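You operate a simulated robot arm through the tools that you are given. There is no shell and no other tool. Be economical: measure what you need, move in short steps, check, and stop when the job is done.

You run a simulated robot arm. Do the job below in one go: nothing can be reset, and whatever is moved stays where it is left.

TASK
Turn the water off, wind the hose in and brake the reel.
Fine: no water lands on the ground.

Only the result counts: the job must be done as asked and must still hold three seconds after the hand-in. Knocking over, shifting, dropping, spilling or breaking anything else fails it.

THE ROBOT
A 7-joint arm with a two-finger gripper on a trunk, on a base that drives. Base frame: it is fixed to the floor where the robot stands at the start and does not move with it; the origin is under the middle of the robot, x ahead of it, y to its left, z up; the surface under the hand at the start is at about z = 500. Lengths are in mm, angles in rad, forces in N, time in s.
It reaches about 832 mm from its shoulder. Its first joint turns from -2.496 to 2.496 rad. Places, roughly: black lever [500, -300, 1200]; blue wall switch [700, -1200, 1300]; concrete box [600, -1400, 200]; green lever [500, -300, 1000]; green reel [500, -600, 1200]; green wall switch [700, -1500, 1300]; puddle [-800, -8100, 0]; tap lever [800, -2300, 1200]; white wall switch [700, -1400, 1300]; yellow lever [400, -2200, 500]. Payload 1.47 kg.
Tool frame: the origin (TCP) lies between the finger pads and is the grasp point; the fingertips stand 16 mm ahead of it; z points along the fingers, y is the line along which they close. The gripper opens to 87 mm. The gripper's body begins 55 mm behind the TCP.
Orientation is told as [roll, pitch, yaw] about the base's x, y, z axes, in that order, counted from this pose: with the fingers straight down and closing along the base's y, the tool's x points along the base's -x, its y along +y and its z along -z.

THE INTERFACE
- The arm moves only by the tool nudge_tool. Its argument "steps" is a list of rows, each a list of 7 numbers: the turn, a rotation vector about the tool's x, y, z in rad, then the shift along the tool's x, y, z in mm, then the closure, from 0 (fully open) to 1 (shut). In form: [[rx, ry, rz, tx, ty, tz, jaw], ...]. A call has 1 to 12 rows; each row is the pose to reach, as a shift and turn from the pose commanded when the call began, along the tool's axes at that moment. Rows are played at 5 a second. More than 50 mm and 0.15 rad between two rows, or a gripper value outside its range, and nothing of the call is played. A pose out of reach is approached as far as the arm can. The call stops where the force on the tool passes 50 N (or 10 N more than at its start, if that is more) or the arm is blocked; 0.2 s more then pass. Each finger travels about 45 mm/s and halts on what it meets, pressing with about 20 N; the grip force reading is that of the motor and also rises with nothing between the fingers. The clock runs only during rows and for 0.2 s after the last one: add rows that repeat a pose to give the fingers time. The reply holds the time, the measured pose of the TCP, the force on the tool along the base axes, the opening and the grip force, in the units named above and with some noise, with the torque about the TCP (base axes, N m) and any sound that the robot's microphone picked up.
- Cameras (640 x 400 px; columns grow to the right, rows downward): "scene" is now at [152.3, -33.5, 1810.3]; the picture's right is [-0.36, -0.93, 0.00], its down [-0.48, 0.18, -0.86] and it looks along [0.80, -0.31, -0.51] (base axes); focal length 214 px, centre (320, 200). "wrist" rides on the gripper at [73, 12, -89] in the tool frame; the picture's right is [-0.16, 0.99, 0.00], its down [-0.72, -0.12, -0.68] and it looks along [-0.67, -0.11, 0.73] (tool axes); focal length 247 px, centre (320, 200). There is no depth. A picture from a camera that has moved, and an enlarged one, comes with that camera's place and axes in the base frame and with its lens.
- snapshot(camera): a new picture of that camera. The clock stands still meanwhile.
- move_column(by): slides the trunk up (or, below 0, down) by that many mm; the arm and the scene camera ride with it, the base frame stays. It gives what a move gives, with no picture.
- roll_base(legs): drives the robot by 1 to 6 legs, each [ahead, left, turn to the left] in mm, mm and rad, along the robot's own axes; the way and the turn of a leg run together, so that a leg with both is an arc; at most 1500 mm and 3.142 rad a leg. The arm and the cameras ride along, it lands a little off, and it stops where it bumps. It gives what a move gives.
- pan_tilt(pan, tilt): turns the head with the scene camera to pan (to the left, within 1.501 rad either way) and tilt (down, from -0.506 to 1.204), counted from straight ahead of the robot. It gives what a move gives.
- close_up(camera, box): a new picture of the part [left, top, right, bottom] of that camera's present view, enlarged. The clock stands still meanwhile.
- job_done(): hands the job in; it is judged then, once.

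Go step by step. Nothing tells you exact positions but the pictures and the camera data: compare them with the known pose of the tool, close in by small moves and look again before you grip or let go. The budget is 120 turns and 82 pictures, counting those below and the enlarged ones. Unless the task says otherwise, let go and move clear before handing in.

The tools are called after "Call:" as a command line: name --pt "numbers of a row" for each row, then --argument value for the rest, lists and objects as JSON in quotes. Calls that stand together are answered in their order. nudge_tool: Moves the arm, as the interface text tells. Its arguments: {"type":"object","properties":{"steps":{"type":"array","items":{"type":"array","items":{"type":"number"}}}},"required":["steps"]} The other tools are called the same way: move_column (by) slides the trunk up or down; roll_base (legs) drives the base; pan_tilt (pan, tilt) turns the head that bears the scene camera; snapshot (camera) takes a picture; close_up (camera, box) takes an enlarged picture of a part of a camera's view; job_done () hands the job in.

At the start:

```text
t: 0.0
ee_pos: [422.0, -423.9, 1391.5]
tool_rot: [0.0, 0.004, 0.002]
ft_force: [-0.3, 0.3, -0.2]
torque: [-0.01, -0.04, 0.02]
gripper_width: 86.9
grasp_force: 0.1
trunk travel left (down, up): [-1125.0, 115.0]
robot x, y, heading: [0.6, -2.5, -0.003]
head pan, tilt: [-0.703, 1.201]
```

scene: 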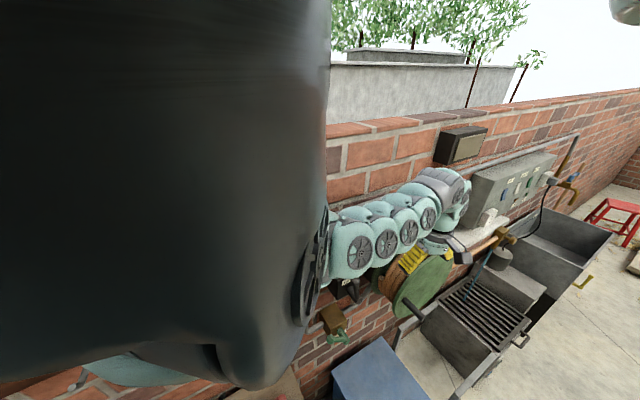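
wrist: 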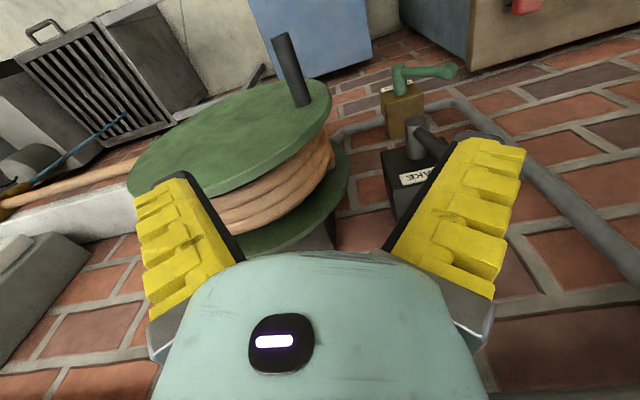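

I see the green reel with its crank, the brake lever box and a green valve lever near the wall. I'll look more closely before moving.

Call:
close_up --camera "wrist" --box '[120, 0, 520, 250]'

Call:
close_up --camera "scene" --box '[320, 120, 640, 320]'

Call:
pan_tilt --pan -1.3 --tilt 0.5

Call:
snapshot --camera "scene"

```text
1.60 times, centred on (320, 125) of wrist
camera zoom: at [349.3, -413.7, 1480.7], right [0.16, 0.99, 0.0], down [0.73, -0.11, 0.68], along [0.67, -0.11, -0.73], focal length 395 px, centre (320, 320)
```

zoom: 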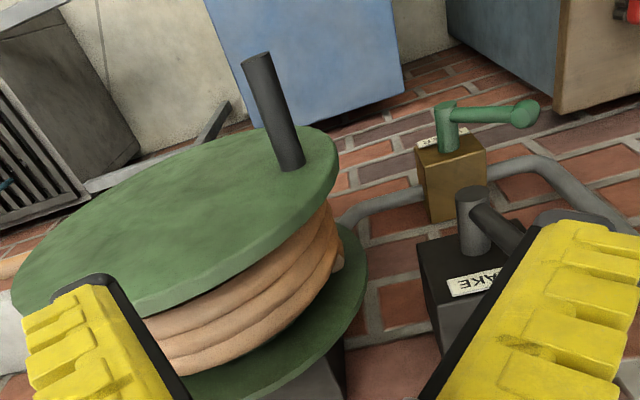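

```text
2.00 times, centred on (480, 220) of scene
camera zoom: at [152.3, -33.5, 1810.3], right [-0.36, -0.93, 0.0], down [-0.48, 0.18, -0.86], along [0.8, -0.31, -0.51], focal length 429 px, centre (0, 160)
```

zoom: 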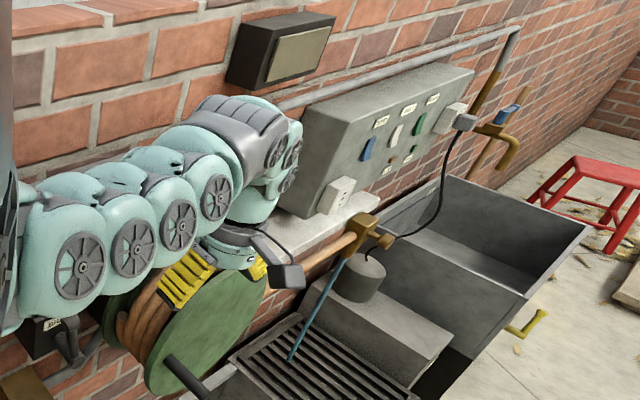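

```text
t: 1.1
ee_pos: [423.0, -425.5, 1392.8]
tool_rot: [0.0, 0.001, 0.002]
ft_force: [-0.2, -0.7, 0.0]
torque: [-0.02, -0.03, -0.02]
gripper_width: 86.9
grasp_force: 0.1
trunk travel left (down, up): [-1125.0, 115.0]
robot x, y, heading: [1.0, -1.4, -0.001]
head pan, tilt: [-1.3, 0.499]
```

```text
77 pictures are left
camera scene: at [152.1, -36.6, 1814.5], right [-0.39, -0.92, 0.0], down [-0.43, 0.18, -0.88], along [0.81, -0.34, -0.47], focal length 214 px, centre (320, 200)
```

scene: 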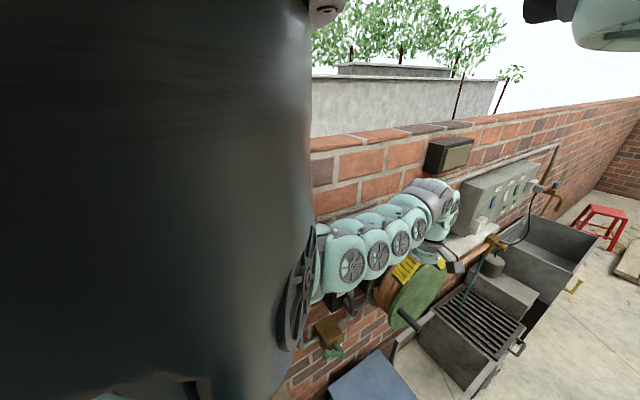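

The scene view barely changed after the pan. I'll test the head again.

Call:
pan_tilt --pan -1.3 --tilt 0.7

Call:
snapshot --camera "scene"

```text
t: 1.8
ee_pos: [421.6, -425.3, 1391.2]
tool_rot: [0.0, 0.002, 0.002]
ft_force: [0.2, 0.2, 0.0]
torque: [0.04, 0.01, -0.03]
gripper_width: 87.0
grasp_force: 0.1
trunk travel left (down, up): [-1125.0, 115.0]
robot x, y, heading: [2.8, -2.1, -0.003]
head pan, tilt: [-1.3, 0.7]
```

```text
76 pictures are left
camera scene: at [152.0, -36.9, 1814.3], right [-0.39, -0.92, 0.0], down [-0.43, 0.19, -0.88], along [0.81, -0.35, -0.47], focal length 214 px, centre (320, 200)
```

scene: 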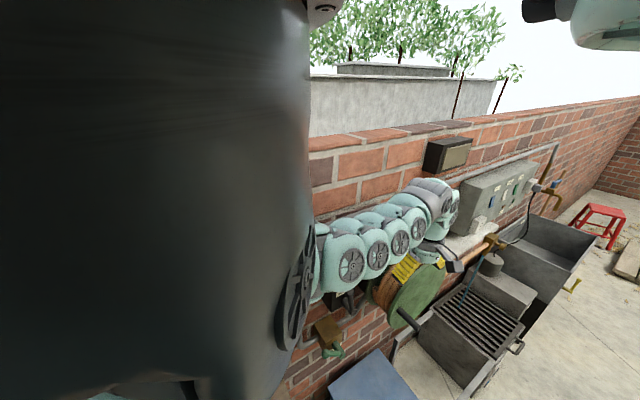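

Call:
pan_tilt --pan 0.3 --tilt 0.6

Call:
snapshot --camera "scene"

```text
t: 3.5
ee_pos: [421.9, -424.8, 1391.9]
tool_rot: [-0.001, 0.003, 0.002]
ft_force: [-0.6, -0.8, -0.5]
torque: [0.01, 0.0, 0.0]
gripper_width: 86.7
grasp_force: 0.1
trunk travel left (down, up): [-1125.0, 115.0]
robot x, y, heading: [2.9, 2.4, -0.002]
head pan, tilt: [0.3, 0.6]
```

```text
75 pictures are left
camera scene: at [152.6, 25.1, 1804.5], right [0.3, -0.96, 0.0], down [-0.54, -0.17, -0.83], along [0.79, 0.24, -0.56], focal length 214 px, centre (320, 200)
```

scene: 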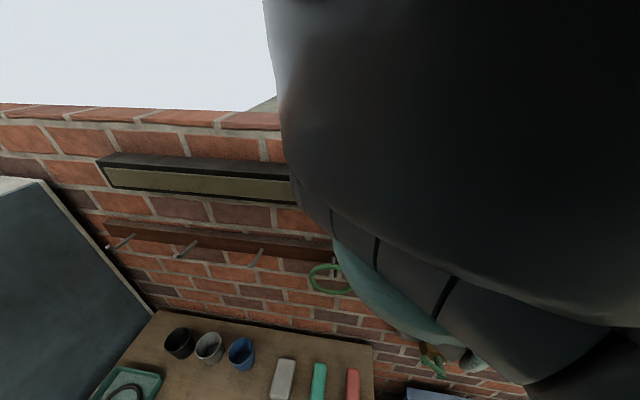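

The head is blocked by the arm when it pans right. I'll read labels via the wrist camera.

Call:
close_up --camera "wrist" --box '[360, 50, 480, 125]'

Call:
pan_tilt --pan -1.3 --tilt 0.5

Call:
close_up --camera "scene" --box '[440, 160, 600, 260]'

Call:
close_up --camera "scene" --box '[380, 210, 560, 330]'

```text
5.33 times, centred on (420, 88) of wrist
camera zoom: at [349.3, -413.7, 1480.8], right [0.16, 0.99, 0.0], down [0.73, -0.11, 0.68], along [0.67, -0.11, -0.73], focal length 1317 px, centre (-213, 800)
```

zoom: 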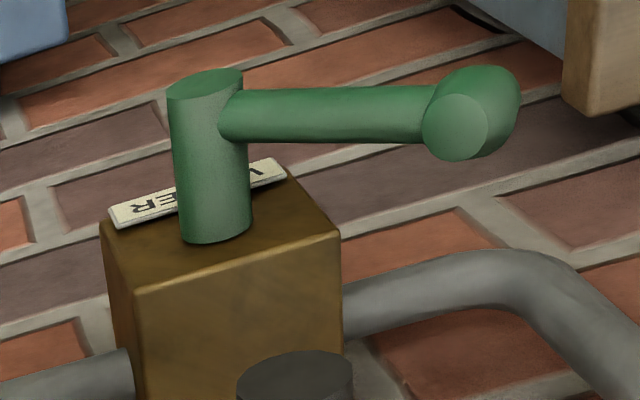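

```text
t: 5.1
ee_pos: [422.3, -425.0, 1390.5]
tool_rot: [0.0, 0.002, 0.004]
ft_force: [-0.9, 1.5, 0.2]
torque: [0.01, -0.01, 0.0]
gripper_width: 86.9
grasp_force: 0.1
trunk travel left (down, up): [-1125.0, 115.0]
robot x, y, heading: [-1.4, 0.4, 0.002]
head pan, tilt: [-1.3, 0.499]
```

```text
4.00 times, centred on (520, 210) of scene
camera zoom: at [152.1, -36.8, 1814.5], right [-0.39, -0.92, 0.0], down [-0.43, 0.18, -0.88], along [0.81, -0.35, -0.47], focal length 858 px, centre (-480, 160)
```

zoom: 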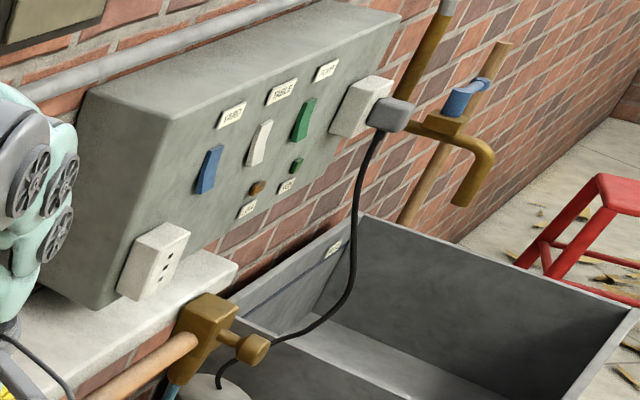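

```text
3.33 times, centred on (470, 270) of scene
camera zoom: at [152.1, -36.8, 1814.5], right [-0.39, -0.92, 0.0], down [-0.43, 0.18, -0.88], along [0.81, -0.35, -0.47], focal length 715 px, centre (-180, -33)
```

zoom: 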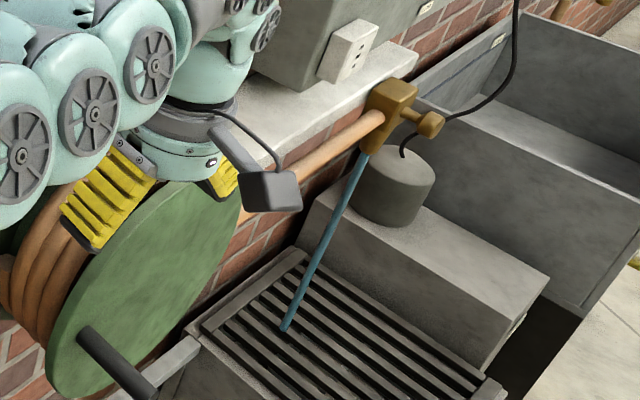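

The WATER valve is the green lever below the brake box, and a blue stream runs from the nozzle onto the drain grate. The wrist picture is upside-down relative to the world, so I'll shift the arm back and left for parallax.

Call:
nudge_tool --pt "0 0 0 30 30 0 0" --pt "0 0 0 60 60 0 0" --pt "0 0 0 90 90 0 0" --pt "0 0 0 120 120 0 0" --pt "0 0 0 120 150 0 0"

Call:
snapshot --camera "wrist"

Call:
snapshot --camera "scene"

```text
t: 6.3
ee_pos: [303.1, -275.7, 1392.0]
tool_rot: [0.002, 0.002, 0.0]
ft_force: [0.1, 0.4, 0.4]
torque: [-0.01, 0.01, 0.0]
gripper_width: 86.9
grasp_force: 0.0
trunk travel left (down, up): [-1125.0, 115.0]
robot x, y, heading: [4.1, 0.8, -0.003]
head pan, tilt: [-1.3, 0.499]
```

```text
71 pictures are left
camera wrist: at [229.3, -264.3, 1481.6], right [0.16, 0.99, 0.0], down [0.73, -0.11, 0.68], along [0.67, -0.11, -0.73], focal length 247 px, centre (320, 200)
```

wrist: 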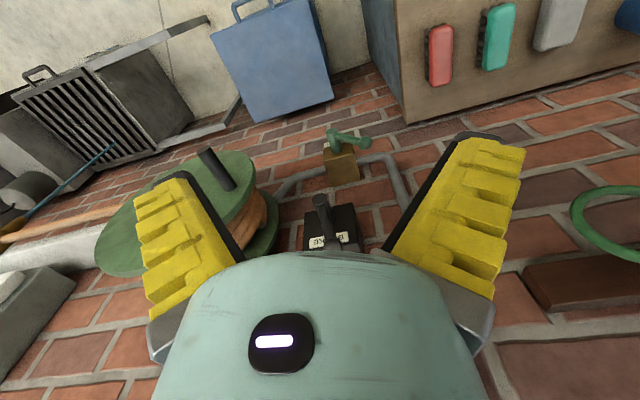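

```text
70 pictures are left
camera scene: at [151.9, -38.9, 1817.6], right [-0.41, -0.91, 0.0], down [-0.4, 0.18, -0.9], along [0.82, -0.37, -0.44], focal length 214 px, centre (320, 200)
```

scene: 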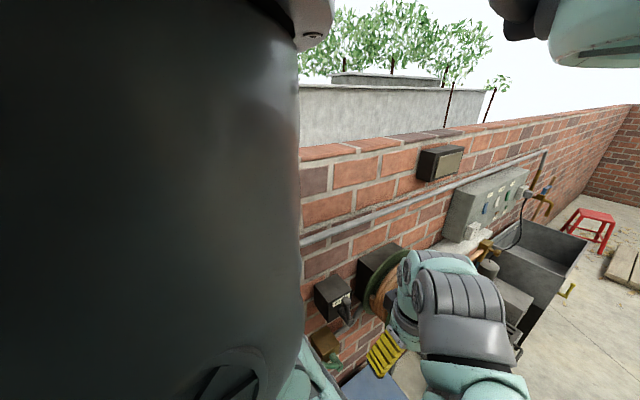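

Triangulation puts the WATER lever hub at about (514,-280,924), the brake hub at (513,-311,1163) and the crank handle at (400–467,-462,1160). I'll tilt the wrist camera for a flatter view of the reel.

Call:
nudge_tool --pt "0 -0.12 0 10 -20 10 0" --pt "0 -0.24 0 20 -50 25 0" --pt "0 -0.36 0 30 -80 40 0" --pt "0 -0.48 0 40 -110 55 0" --pt "0 -0.6 0 50 -140 70 0" --pt "0 -0.7 0 60 -180 80 0"

Call:
snapshot --camera "wrist"

Call:
snapshot --camera "scene"

```text
t: 7.7
ee_pos: [246.5, -425.0, 1314.1]
tool_rot: [0.006, -0.671, 0.001]
ft_force: [-1.4, 1.8, -3.3]
torque: [-0.13, -0.21, -0.14]
gripper_width: 87.0
grasp_force: 0.1
out of reach, approached as far as the arm can: row 6
trunk travel left (down, up): [-1125.0, 115.0]
robot x, y, heading: [-0.3, -0.5, 0.002]
head pan, tilt: [-1.3, 0.499]
```

```text
69 pictures are left
camera wrist: at [133.3, -414.7, 1338.9], right [0.12, 0.99, 0.1], down [0.14, -0.12, 0.98], along [0.98, -0.1, -0.16], focal length 247 px, centre (320, 200)
```

wrist: 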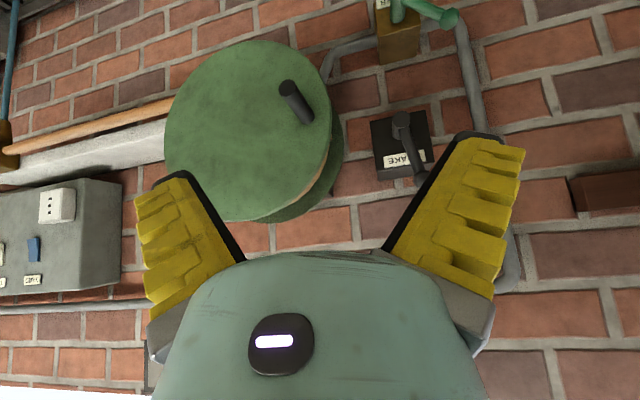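

```text
68 pictures are left
camera scene: at [152.0, -38.8, 1817.6], right [-0.41, -0.91, 0.0], down [-0.4, 0.18, -0.9], along [0.82, -0.37, -0.44], focal length 214 px, centre (320, 200)
```

scene: 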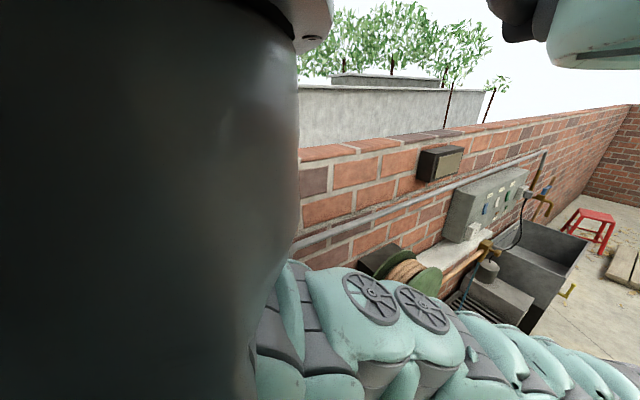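

Call:
close_up --camera "scene" --box '[340, 200, 520, 312]'

Call:
close_up --camera "wrist" --box '[0, 0, 480, 300]'

```text
3.56 times, centred on (430, 256) of scene
camera zoom: at [152.0, -38.8, 1817.6], right [-0.41, -0.91, 0.0], down [-0.4, 0.18, -0.9], along [0.82, -0.37, -0.44], focal length 763 px, centre (-71, 1)
```

zoom: 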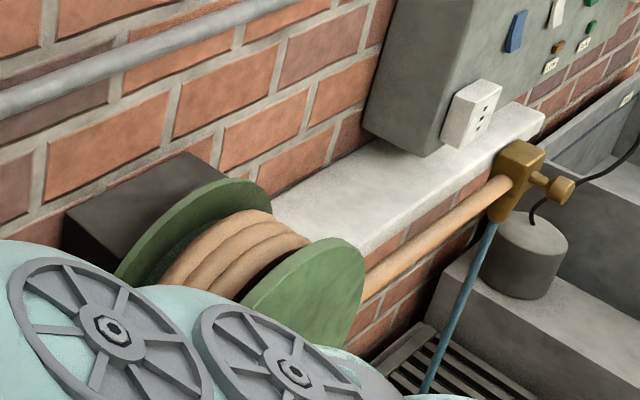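

```text
1.33 times, centred on (240, 150) of wrist
camera zoom: at [133.3, -414.7, 1338.9], right [0.12, 0.99, 0.1], down [0.14, -0.12, 0.98], along [0.98, -0.1, -0.16], focal length 329 px, centre (427, 267)
```

zoom: 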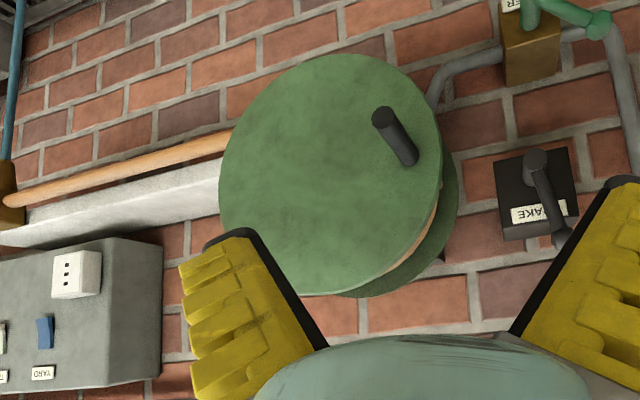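

The hose leaves the reel at its underside, so winding in is clockwise seen by the robot. The reel centre is about (-554,1162) in y,z, and the crank axis is at (-462,1164). Water comes first: lower the trunk toward the green lever.

Call:
move_column --by -250

Call:
snapshot --camera "wrist"

Call:
snapshot --camera "scene"

```text
t: 10.3
ee_pos: [245.5, -427.4, 1066.4]
tool_rot: [0.001, -0.674, 0.004]
ft_force: [0.3, 0.3, 1.2]
torque: [0.0, -0.02, 0.0]
gripper_width: 87.1
grasp_force: 0.1
trunk travel left (down, up): [-875.0, 365.0]
robot x, y, heading: [0.7, 2.7, 0.001]
head pan, tilt: [-1.3, 0.499]
```

```text
65 pictures are left
camera wrist: at [132.9, -416.9, 1091.2], right [0.12, 0.99, 0.1], down [0.14, -0.12, 0.98], along [0.98, -0.11, -0.15], focal length 247 px, centre (320, 200)
```

wrist: 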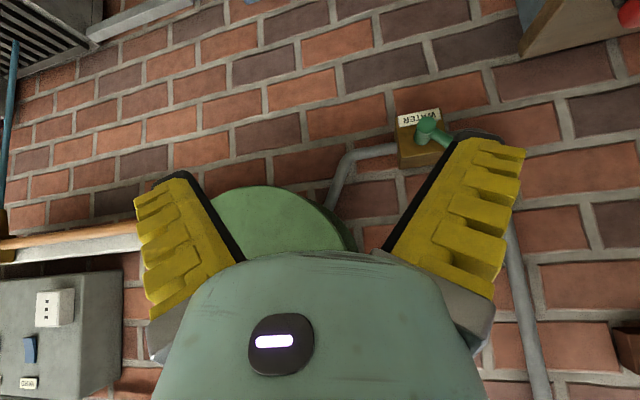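

```text
64 pictures are left
camera scene: at [151.7, -39.5, 1568.2], right [-0.42, -0.91, 0.0], down [-0.39, 0.18, -0.9], along [0.82, -0.38, -0.43], focal length 214 px, centre (320, 200)
```

scene: 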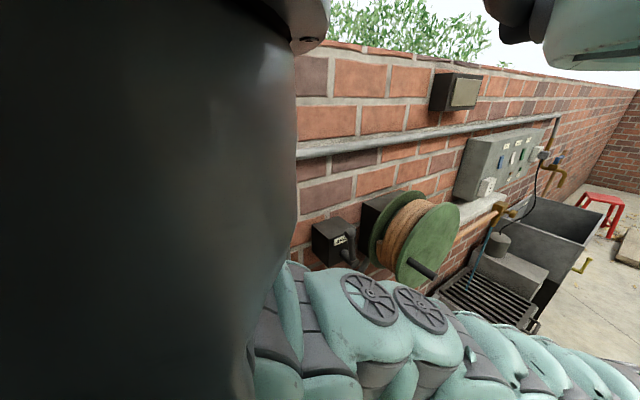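

Call:
nudge_tool --pt "0 -0.14 0 -4 30 16 0" --pt "0 -0.28 0 -8 65 34 0" --pt "0 -0.42 0 -12 100 52 0" --pt "0 -0.56 0 -16 130 70 0" --pt "0 -0.7 0 -20 160 88 0" --pt "0 -0.8 0 -25 195 104 0" --pt "0 -0.89 0 -25 195 104 0"

Call:
snapshot --camera "wrist"

Call:
snapshot --camera "scene"

```text
t: 11.9
ee_pos: [329.9, -229.6, 1018.6]
tool_rot: [-0.01, -1.45, 0.012]
ft_force: [0.0, -0.3, 0.2]
torque: [0.0, -0.04, -0.04]
gripper_width: 87.2
grasp_force: 0.0
out of reach, approached as far as the arm can: row 5, 6, 7
trunk travel left (down, up): [-875.0, 365.0]
robot x, y, heading: [7.3, -1.2, -0.001]
head pan, tilt: [-1.3, 0.499]
```

```text
63 pictures are left
camera wrist: at [232.8, -218.7, 956.0], right [0.02, 0.99, 0.16], down [-0.59, -0.12, 0.8], along [0.81, -0.11, 0.58], focal length 247 px, centre (320, 200)
```

wrist: 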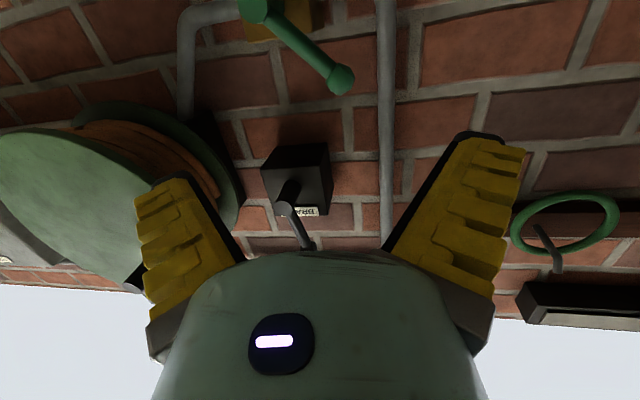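

```text
62 pictures are left
camera scene: at [151.7, -39.2, 1568.0], right [-0.42, -0.91, 0.0], down [-0.4, 0.18, -0.9], along [0.82, -0.37, -0.44], focal length 214 px, centre (320, 200)
```

scene: 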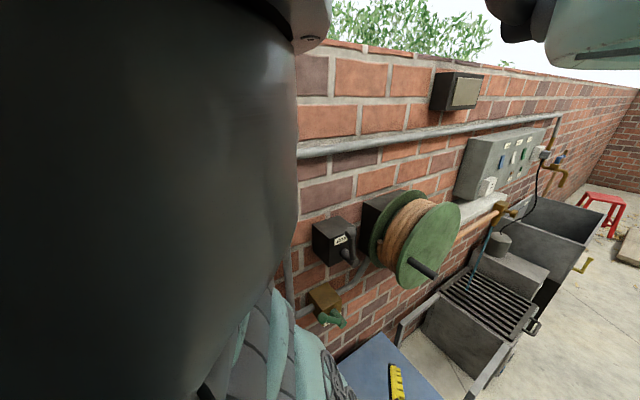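

Great scene view: lever, brake and reel are all visible. The knob is at about (520,-208,1002); I'll approach it along +x.

Call:
nudge_tool --pt "0 0 0 0 6 30 0" --pt "0 0 0 0 12 60 0" --pt "0 0 0 0 20 90 0" --pt "0 0 0 0 22 110 0"

Call:
snapshot --camera "wrist"

Call:
close_up --camera "scene" --box '[290, 210, 450, 350]'

```text
t: 12.9
ee_pos: [438.7, -210.1, 1002.8]
tool_rot: [0.0, -1.448, 0.001]
ft_force: [-0.2, 0.3, -0.4]
torque: [0.01, 0.02, -0.04]
gripper_width: 86.7
grasp_force: 0.0
trunk travel left (down, up): [-875.0, 365.0]
robot x, y, heading: [-1.9, 5.1, -0.002]
head pan, tilt: [-1.3, 0.499]
```

```text
61 pictures are left
camera wrist: at [340.8, -198.3, 941.5], right [0.02, 0.99, 0.16], down [-0.59, -0.12, 0.8], along [0.81, -0.11, 0.58], focal length 247 px, centre (320, 200)
```

wrist: 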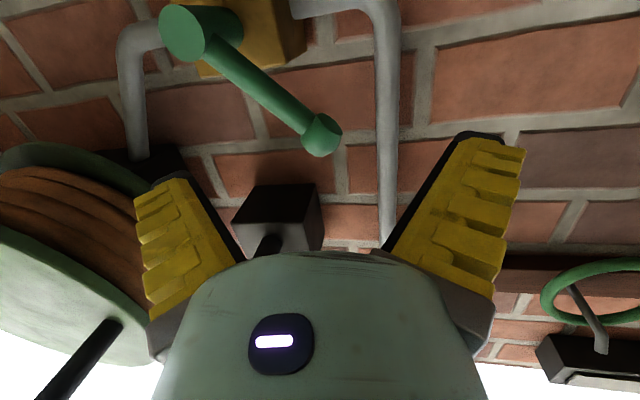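

```text
2.86 times, centred on (370, 280) of scene
camera zoom: at [151.3, -41.3, 1570.6], right [-0.44, -0.9, 0.0], down [-0.37, 0.18, -0.91], along [0.82, -0.4, -0.41], focal length 613 px, centre (177, -29)
```

zoom: 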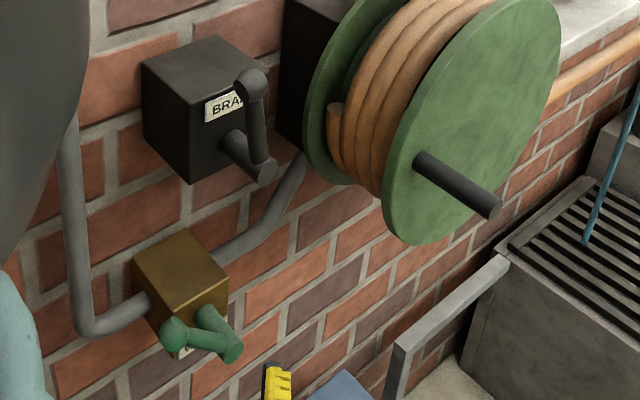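

The knob is at (508,-210,1006). I'll move the open fingers around it and close.

Call:
nudge_tool --pt "0 0 0 -4 0 25 0" --pt "0 0 0 -8 0 45 0" --pt "0 0 0 -11 0 62 0" --pt "0 0 0 -12 0 69 0"

Call:
snapshot --camera "wrist"

```text
t: 13.9
ee_pos: [509.5, -209.8, 1006.7]
tool_rot: [-0.008, -1.448, 0.012]
ft_force: [-0.2, -0.4, -0.6]
torque: [0.02, 0.01, 0.0]
gripper_width: 86.7
grasp_force: 0.1
trunk travel left (down, up): [-875.0, 365.0]
robot x, y, heading: [0.5, 0.6, 0.001]
head pan, tilt: [-1.3, 0.499]
```

```text
59 pictures are left
camera wrist: at [411.9, -197.7, 945.8], right [0.02, 0.99, 0.16], down [-0.59, -0.12, 0.8], along [0.81, -0.11, 0.58], focal length 247 px, centre (320, 200)
```

wrist: 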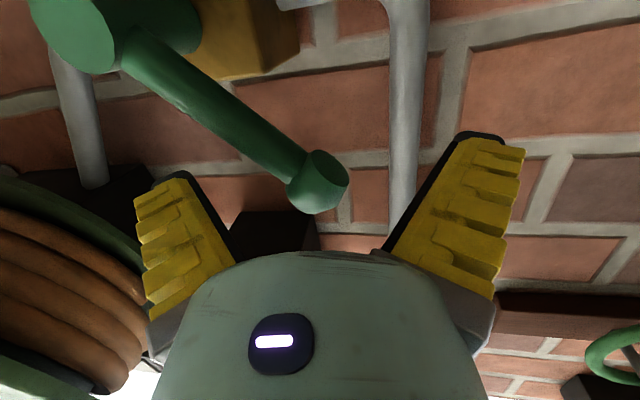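

Knob sits between the fingers at the TCP. Close.

Call:
nudge_tool --pt "0 0 0 0 0 0 0.5" --pt "0 0 0 0 0 0 1" --pt "0 0 0 0 0 0 1" --pt "0 0 0 0 0 0 1" --pt "0 0 0 0 0 0 1"

Call:
snapshot --camera "wrist"

```text
t: 15.1
ee_pos: [509.9, -207.0, 1008.2]
tool_rot: [-0.018, -1.451, 0.023]
ft_force: [-4.2, 1.9, 8.3]
torque: [-0.47, 0.13, 0.07]
gripper_width: 32.2
grasp_force: 30.1
trunk travel left (down, up): [-875.0, 365.0]
robot x, y, heading: [-2.1, 1.5, -0.003]
head pan, tilt: [-1.3, 0.499]
```

```text
58 pictures are left
camera wrist: at [412.7, -197.5, 946.4], right [0.01, 0.99, 0.15], down [-0.59, -0.12, 0.8], along [0.81, -0.1, 0.58], focal length 247 px, centre (320, 200)
```

wrist: 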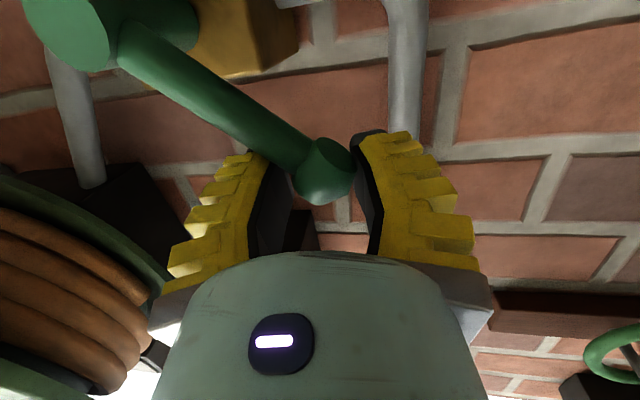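

Gripped. Try turning the lever clockwise (up and to the right) a little, watching force.

Call:
nudge_tool --pt "0 0 0 -6 -6 -1 1" --pt "0 0 0 -11 -13 -1 1" --pt "0 0 0 -16 -21 -2 1" --pt "0 0 0 -16 -21 -2 1"

Call:
close_up --camera "scene" --box '[290, 180, 550, 360]'

Call:
snapshot --camera "wrist"

```text
t: 16.1
ee_pos: [512.6, -227.1, 1026.2]
tool_rot: [0.007, -1.453, -0.003]
ft_force: [13.8, 7.2, 3.6]
torque: [0.15, 0.16, 0.05]
gripper_width: 21.8
grasp_force: 30.0
trunk travel left (down, up): [-875.0, 365.0]
robot x, y, heading: [0.7, 2.3, -0.004]
head pan, tilt: [-1.3, 0.499]
```

```text
2.22 times, centred on (420, 270) of scene
camera zoom: at [152.2, -42.2, 1573.4], right [-0.45, -0.89, 0.0], down [-0.34, 0.17, -0.92], along [0.83, -0.41, -0.38], focal length 477 px, centre (98, 44)
```

zoom: 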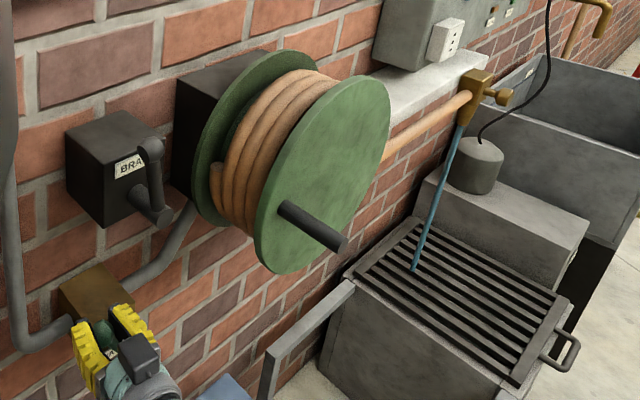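

```text
56 pictures are left
camera wrist: at [415.6, -216.1, 964.0], right [0.01, 0.99, 0.16], down [-0.59, -0.12, 0.8], along [0.81, -0.1, 0.58], focal length 247 px, centre (320, 200)
```

wrist: 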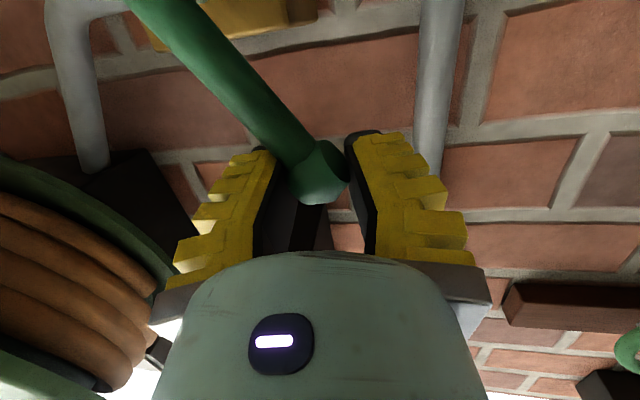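

It turns freely clockwise. Continue to about vertical.

Call:
nudge_tool --pt "0 0 0 -5 -12 -1 1" --pt "0 0 0 -9 -24 -1 1" --pt "0 0 0 -12 -36 -1 1" --pt "0 0 0 -14 -48 -2 1" --pt "0 0 0 -14 -55 -2 1"

Call:
close_up --camera "scene" --box '[290, 180, 550, 360]'

```text
t: 17.3
ee_pos: [510.3, -264.0, 1035.1]
tool_rot: [0.192, -1.454, -0.155]
ft_force: [-11.1, 22.7, 7.8]
torque: [0.32, -0.34, 0.27]
gripper_width: 19.3
grasp_force: 29.6
trunk travel left (down, up): [-875.0, 365.0]
robot x, y, heading: [-1.6, 2.2, 0.001]
head pan, tilt: [-1.3, 0.499]
stopped in row 5: the force on the tool passed its limit at 54 N (the readings are from after the stop); the commanded pose is now the measured one
```

```text
2.22 times, centred on (420, 270) of scene
camera zoom: at [150.4, -39.8, 1573.1], right [-0.45, -0.9, 0.0], down [-0.34, 0.17, -0.92], along [0.83, -0.41, -0.39], focal length 477 px, centre (98, 44)
```

zoom: 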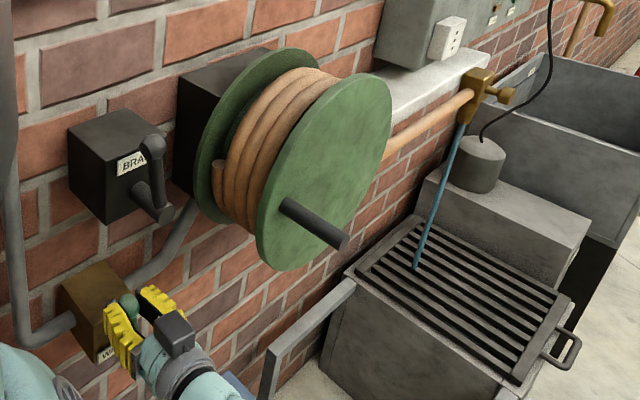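

Call:
snapshot --camera "wrist"

```text
54 pictures are left
camera wrist: at [413.1, -254.8, 972.8], right [-0.02, 0.98, 0.18], down [-0.59, -0.15, 0.79], along [0.81, -0.09, 0.58], focal length 247 px, centre (320, 200)
```

wrist: 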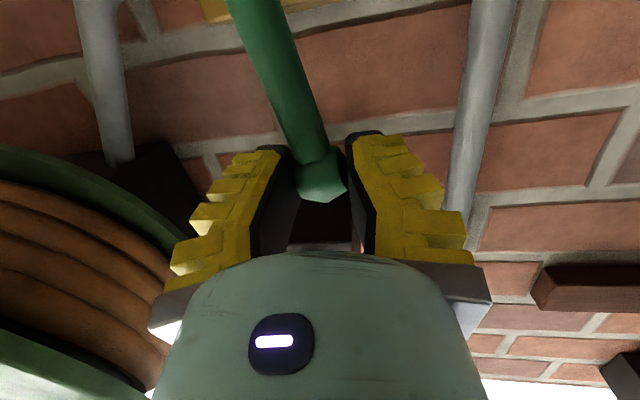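

The lever hit its stop near 78° with the water still running, so off is the other way. I'll swing it counter-clockwise, rotating the tool along.

Call:
nudge_tool --pt "0 0 -0.14 3 13.6 0 1" --pt "0 0 -0.28 8 26.5 1 1" --pt "0 0 -0.42 15 38.5 2 1" --pt "0 0 -0.56 24 49.4 3 1" --pt "0 0 -0.7 34 59 4 1"

Call:
snapshot --camera "wrist"

```text
t: 18.5
ee_pos: [509.6, -221.4, 1014.4]
tool_rot: [-1.38, -0.872, 1.454]
ft_force: [-2.1, 9.2, 5.7]
torque: [0.26, 0.21, 0.15]
gripper_width: 21.6
grasp_force: 30.5
out of reach, approached as far as the arm can: row 5
trunk travel left (down, up): [-875.0, 365.0]
robot x, y, heading: [2.7, -0.0, 0.002]
head pan, tilt: [-1.3, 0.499]
```

```text
53 pictures are left
camera wrist: at [414.4, -261.8, 961.5], right [-0.09, 0.86, -0.5], down [-0.61, 0.35, 0.71], along [0.79, 0.37, 0.49], focal length 247 px, centre (320, 200)
```

wrist: 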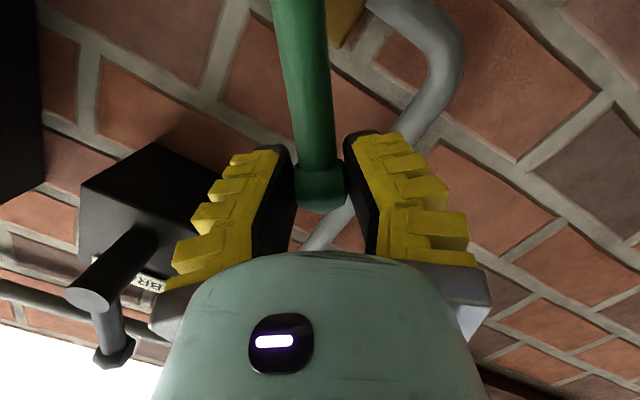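

The arm is near its wrist limit, but the grip holds. Continue the arc without further rotation.

Call:
nudge_tool --pt "0 0 0 0.6 14.8 1.6 1" --pt "0 0 0 4.5 31.7 3.7 1" --pt "0 0 0 10.8 47.4 5.8 1" --pt "0 0 0 19.4 61.8 8 1"

Call:
snapshot --camera "wrist"

Call:
close_up --camera "scene" --box '[290, 180, 550, 360]'

```text
t: 19.5
ee_pos: [501.9, -177.5, 1004.1]
tool_rot: [-1.395, -0.884, 1.478]
ft_force: [1.1, 17.0, 12.7]
torque: [-0.21, 0.62, -1.28]
gripper_width: 6.3
grasp_force: 29.9
out of reach, approached as far as the arm can: row 1, 2, 3, 4
trunk travel left (down, up): [-875.0, 365.0]
robot x, y, heading: [3.1, 4.1, 0.003]
head pan, tilt: [-1.3, 0.499]
```

```text
52 pictures are left
camera wrist: at [408.6, -218.2, 951.3], right [-0.09, 0.86, -0.49], down [-0.62, 0.34, 0.71], along [0.78, 0.37, 0.5], focal length 247 px, centre (320, 200)
```

wrist: 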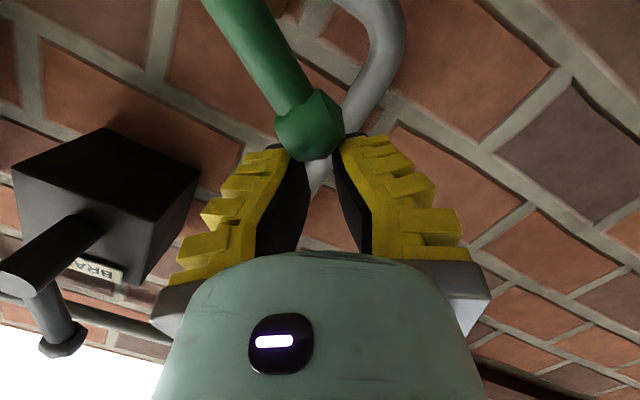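

```text
2.22 times, centred on (420, 270) of scene
camera zoom: at [150.7, -39.8, 1572.3], right [-0.44, -0.9, 0.0], down [-0.36, 0.17, -0.92], along [0.83, -0.4, -0.4], focal length 477 px, centre (98, 44)
```

zoom: 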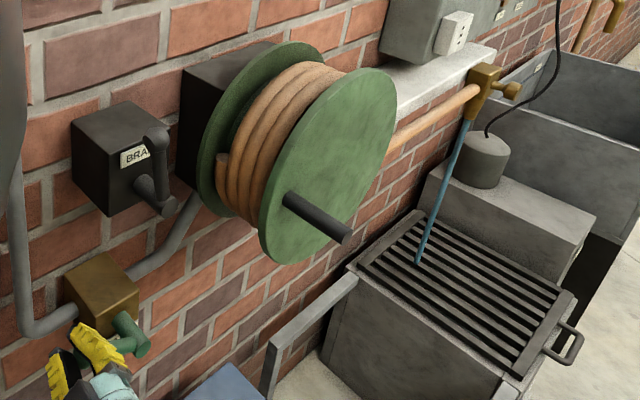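

Fingers slipped off the knob; the lever is at around 38°. I'll retreat, straighten the tool and then push the lever down from above with shut fingers.

Call:
nudge_tool --pt "0 0 0 2 3 -30 0.9" --pt "0 0 0 5 6 -60 0.9" --pt "0 0 0.14 6 -10 -80 1" --pt "0 0 0.28 5 -30 -98 1" --pt "0 0 0.42 4 -51 -98 1" --pt "0 0 0.56 4 -51 -98 1" --pt "0 0 0.63 4 -51 -98 1"

Call:
move_column --by -80

Call:
snapshot --camera "wrist"

```text
t: 21.1
ee_pos: [407.0, -229.4, 1043.6]
tool_rot: [-0.448, -1.44, 0.478]
ft_force: [-0.1, -0.1, 0.1]
torque: [-0.02, -0.01, 0.02]
gripper_width: 0.3
grasp_force: 19.4
trunk travel left (down, up): [-875.0, 365.0]
robot x, y, heading: [-0.3, 0.8, 0.005]
head pan, tilt: [-1.3, 0.499]
```

```text
t: 22.3
ee_pos: [410.3, -229.3, 964.0]
tool_rot: [-0.465, -1.437, 0.495]
ft_force: [-0.3, 0.2, 0.9]
torque: [0.0, 0.02, -0.03]
gripper_width: 0.0
grasp_force: 20.2
trunk travel left (down, up): [-795.0, 445.0]
robot x, y, heading: [2.6, -0.8, 0.004]
head pan, tilt: [-1.3, 0.499]
```

```text
50 pictures are left
camera wrist: at [311.0, -224.5, 901.7], right [-0.02, 0.99, 0.1], down [-0.59, -0.09, 0.8], along [0.81, -0.05, 0.59], focal length 247 px, centre (320, 200)
```

wrist: 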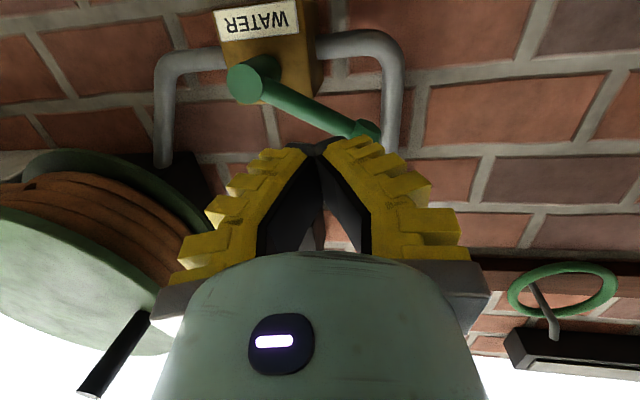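

The lever is now at about 30°, with its hub at (-274,933) in y,z. I'll go above it, then in, then push down.

Call:
nudge_tool --pt "0 0 0 -25 5 -3 1" --pt "0 0 0 -55 10.6 -6 1" --pt "0 0 0 -59 10 24 1" --pt "0 0 0 -62 8 54 1" --pt "0 0 0 -66 7 91 1"

Call:
snapshot --camera "wrist"

```text
t: 23.5
ee_pos: [506.2, -216.0, 1017.9]
tool_rot: [-0.455, -1.44, 0.483]
ft_force: [0.2, -0.7, -0.2]
torque: [0.01, -0.01, 0.01]
gripper_width: 0.0
grasp_force: 20.1
trunk travel left (down, up): [-795.0, 445.0]
robot x, y, heading: [0.7, -3.8, 0.001]
head pan, tilt: [-1.3, 0.499]
```

```text
49 pictures are left
camera wrist: at [408.9, -211.8, 955.4], right [-0.01, 0.99, 0.1], down [-0.59, -0.09, 0.8], along [0.81, -0.05, 0.59], focal length 247 px, centre (320, 200)
```

wrist: 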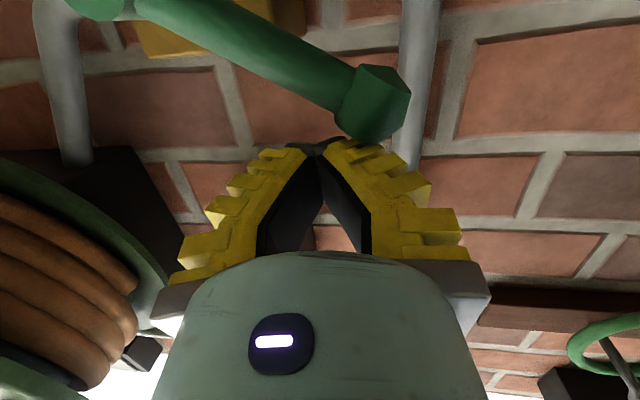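

Positioned above the bar; push straight down.

Call:
nudge_tool --pt "0 0 0 12 0.7 1.4 1" --pt "0 0 0 24 1.5 2.7 1" --pt "0 0 0 36 2.2 4 1" --pt "0 0 0 48 3 5.4 1" --pt "0 0 0 60 3.7 6.8 1" --pt "0 0 0 72 4.5 8.2 1" --pt "0 0 0 84 5.2 9.5 1" --pt "0 0 0 96 6 11 1"

Call:
snapshot --camera "wrist"

Call:
close_up --camera "scene" --box '[290, 180, 550, 360]'

```text
t: 24.9
ee_pos: [508.6, -218.6, 961.3]
tool_rot: [-0.691, -1.466, 0.723]
ft_force: [-3.0, 1.1, 17.0]
torque: [0.17, 0.03, 0.08]
gripper_width: 0.1
grasp_force: 20.6
trunk travel left (down, up): [-795.0, 445.0]
robot x, y, heading: [2.2, 3.3, 0.002]
head pan, tilt: [-1.3, 0.499]
stopped in row 6: the force on the tool passed its limit at 57 N (the readings are from after the stop); the commanded pose is now the measured one
```

```text
48 pictures are left
camera wrist: at [414.3, -214.0, 895.0], right [-0.02, 1.0, 0.09], down [-0.62, -0.09, 0.78], along [0.79, -0.04, 0.62], focal length 247 px, centre (320, 200)
```

wrist: 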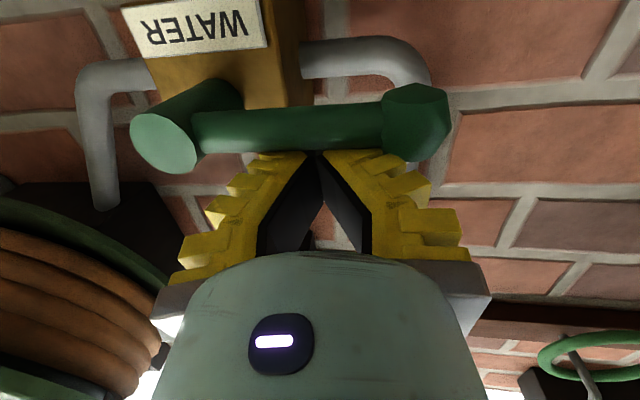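

```text
2.22 times, centred on (420, 270) of scene
camera zoom: at [150.9, -41.4, 1493.6], right [-0.45, -0.9, 0.0], down [-0.34, 0.17, -0.92], along [0.83, -0.41, -0.38], focal length 477 px, centre (98, 44)
```

zoom: 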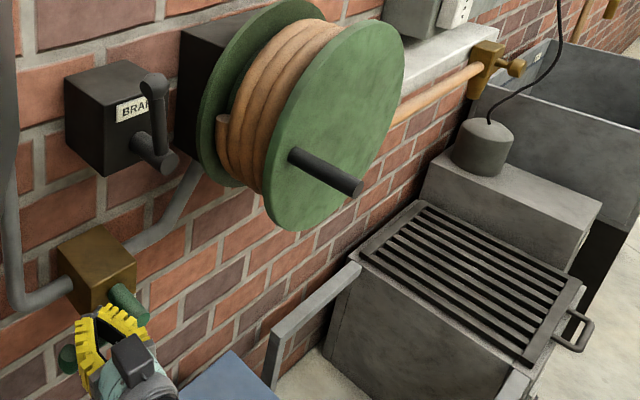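

The water is off: the stream has gone and the lever is at its stop. Next I'll retreat, raise the trunk and go to the crank.

Call:
nudge_tool --pt "0 0 0 -15 0 0 1" --pt "0 0 0 -15 0 -45 1" --pt "0 0 0 -15 0 -90 0.5" --pt "0 0 0 -15 0 -135 0" --pt "0 0 0 -15 0 -175 0"

Call:
move_column --by 190

Call:
nudge_tool --pt "0 0 0 0 -45 0 0" --pt "0 0 0 0 -90 0 0" --pt "0 0 0 0 -135 0 0" --pt "0 0 0 0 -180 0 0" --pt "0 0 0 0 -225 0 0" --pt "0 0 0 0 -240 0 0"

Call:
snapshot --camera "wrist"

Call:
snapshot --camera "scene"

```text
t: 26.1
ee_pos: [334.0, -219.9, 988.1]
tool_rot: [-0.631, -1.461, 0.661]
ft_force: [0.1, 0.7, 0.2]
torque: [-0.02, 0.04, 0.0]
gripper_width: 86.7
grasp_force: 0.0
trunk travel left (down, up): [-795.0, 445.0]
robot x, y, heading: [-1.2, 0.0, 0.002]
head pan, tilt: [-1.3, 0.499]
```

```text
t: 28.2
ee_pos: [333.6, -220.4, 1178.2]
tool_rot: [-0.622, -1.461, 0.653]
ft_force: [-0.7, -0.3, -0.4]
torque: [0.02, -0.01, 0.0]
gripper_width: 87.0
grasp_force: 0.0
trunk travel left (down, up): [-985.0, 255.0]
robot x, y, heading: [2.2, 2.4, 0.005]
head pan, tilt: [-1.3, 0.499]
```

```text
t: 29.6
ee_pos: [347.9, -350.1, 1220.5]
tool_rot: [-0.617, -1.461, 0.648]
ft_force: [0.1, 0.0, -1.1]
torque: [-0.01, -0.02, 0.0]
gripper_width: 87.2
grasp_force: 0.1
out of reach, approached as far as the arm can: row 3, 4, 5, 6
trunk travel left (down, up): [-985.0, 255.0]
robot x, y, heading: [-1.1, 2.0, 0.0]
head pan, tilt: [-1.3, 0.499]
```

```text
46 pictures are left
camera wrist: at [252.1, -346.3, 1156.0], right [-0.02, 1.0, 0.09], down [-0.61, -0.09, 0.79], along [0.79, -0.04, 0.61], focal length 247 px, centre (320, 200)
```

wrist: 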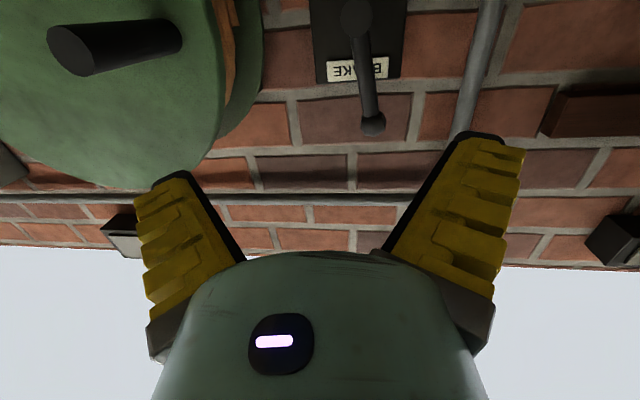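

```text
45 pictures are left
camera scene: at [151.0, -39.0, 1678.9], right [-0.42, -0.91, 0.0], down [-0.39, 0.18, -0.9], along [0.82, -0.38, -0.43], focal length 214 px, centre (320, 200)
```

scene: 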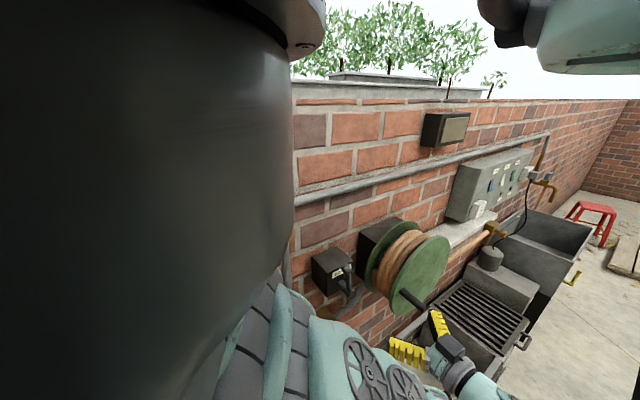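

The arm cannot reach the crank with fingers forward from here. I'll pull back and drive the base to the right by about 330 mm.

Call:
nudge_tool --pt "0 0 0 0 0 -30 0" --pt "0 0 0 0 0 -60 0"

Call:
roll_base --legs '[[0, -330, 0]]'

Call:
snapshot --camera "scene"

Call:
snapshot --camera "wrist"

```text
t: 30.2
ee_pos: [311.6, -347.1, 1231.0]
tool_rot: [-0.628, -1.46, 0.659]
ft_force: [0.7, -0.2, 0.9]
torque: [0.03, 0.02, -0.02]
gripper_width: 87.0
grasp_force: 0.0
out of reach, approached as far as the arm can: row 1, 2
trunk travel left (down, up): [-985.0, 255.0]
robot x, y, heading: [0.8, -2.0, -0.003]
head pan, tilt: [-1.3, 0.499]
```

```text
t: 32.3
ee_pos: [310.0, -675.6, 1230.4]
tool_rot: [-0.623, -1.459, 0.651]
ft_force: [0.8, 0.1, 1.1]
torque: [-0.03, -0.01, 0.0]
gripper_width: 87.1
grasp_force: 0.1
trunk travel left (down, up): [-985.0, 255.0]
robot x, y, heading: [-0.7, -327.1, -0.005]
head pan, tilt: [-1.3, 0.499]
```

```text
44 pictures are left
camera scene: at [151.0, -367.5, 1679.4], right [-0.43, -0.9, 0.0], down [-0.38, 0.18, -0.91], along [0.82, -0.39, -0.42], focal length 214 px, centre (320, 200)
```

scene: 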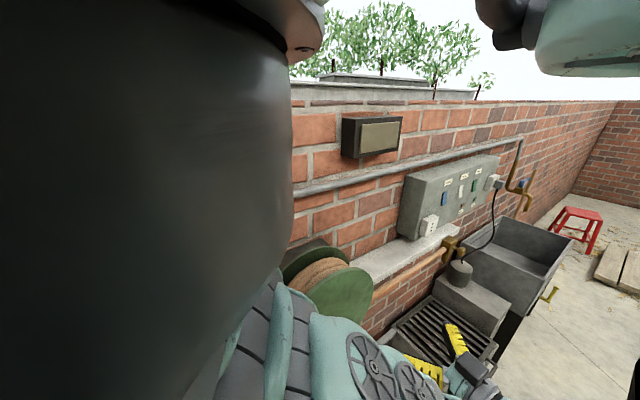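

```text
43 pictures are left
camera wrist: at [213.6, -671.8, 1165.5], right [-0.02, 1.0, 0.09], down [-0.61, -0.08, 0.79], along [0.79, -0.04, 0.61], focal length 247 px, centre (320, 200)
```

wrist: 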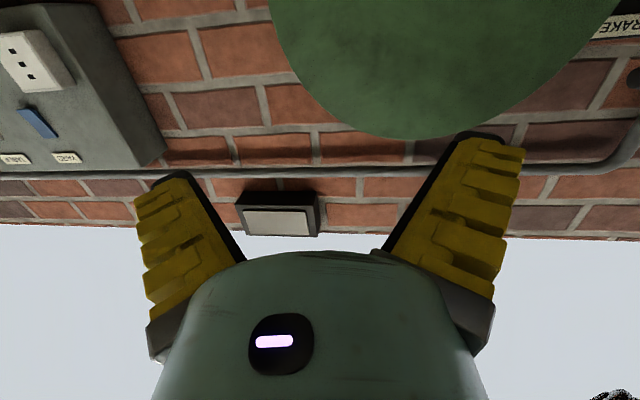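

Call:
nudge_tool --pt "0 0 0 12 44 2 0" --pt "0 0 0 24 88 4 0" --pt "0 0 0 36 132 7 0" --pt "0 0 0 45 176 9 0" --pt "0 0 0 51 219 12 0"

Call:
snapshot --camera "wrist"

```text
t: 33.5
ee_pos: [311.8, -460.7, 1166.4]
tool_rot: [-0.64, -1.46, 0.671]
ft_force: [0.9, 0.4, -0.2]
torque: [-0.01, 0.02, 0.02]
gripper_width: 87.3
grasp_force: 0.0
trunk travel left (down, up): [-985.0, 255.0]
robot x, y, heading: [-3.1, -330.7, 0.002]
head pan, tilt: [-1.3, 0.499]
```

```text
42 pictures are left
camera wrist: at [215.2, -456.7, 1100.6], right [-0.02, 1.0, 0.09], down [-0.61, -0.08, 0.79], along [0.79, -0.04, 0.61], focal length 247 px, centre (320, 200)
```

wrist: 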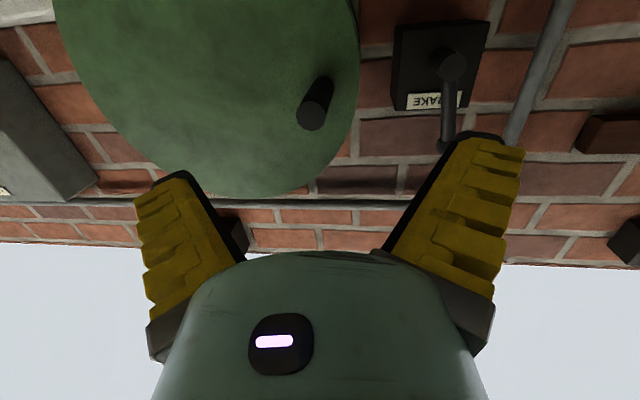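

The handle axis is at (y,z)=(-460,1161), spanning x 391–474, and the reel centre is at (-556,1150). I'll slide the open fingers over the handle.

Call:
nudge_tool --pt "0 0 0 -1 -1 30 0" --pt "0 0 0 -2 -2 60 0" --pt "0 0 0 -3 -3 90 0" --pt "0 0 0 -4.5 -3.5 116 0"

Call:
snapshot --camera "wrist"

```text
t: 34.5
ee_pos: [426.5, -461.1, 1161.0]
tool_rot: [-0.629, -1.459, 0.656]
ft_force: [-0.3, -0.2, -1.0]
torque: [0.01, 0.02, -0.02]
gripper_width: 86.8
grasp_force: 0.1
trunk travel left (down, up): [-985.0, 255.0]
robot x, y, heading: [-4.9, -326.3, -0.003]
head pan, tilt: [-1.3, 0.499]
```

```text
41 pictures are left
camera wrist: at [331.0, -456.7, 1095.5], right [-0.02, 1.0, 0.09], down [-0.61, -0.08, 0.79], along [0.79, -0.04, 0.61], focal length 247 px, centre (320, 200)
```

wrist: 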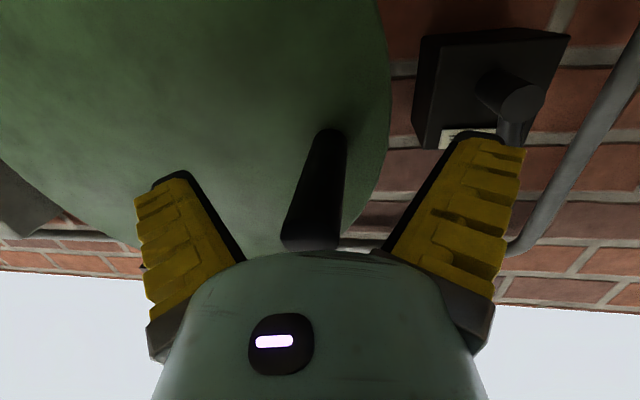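

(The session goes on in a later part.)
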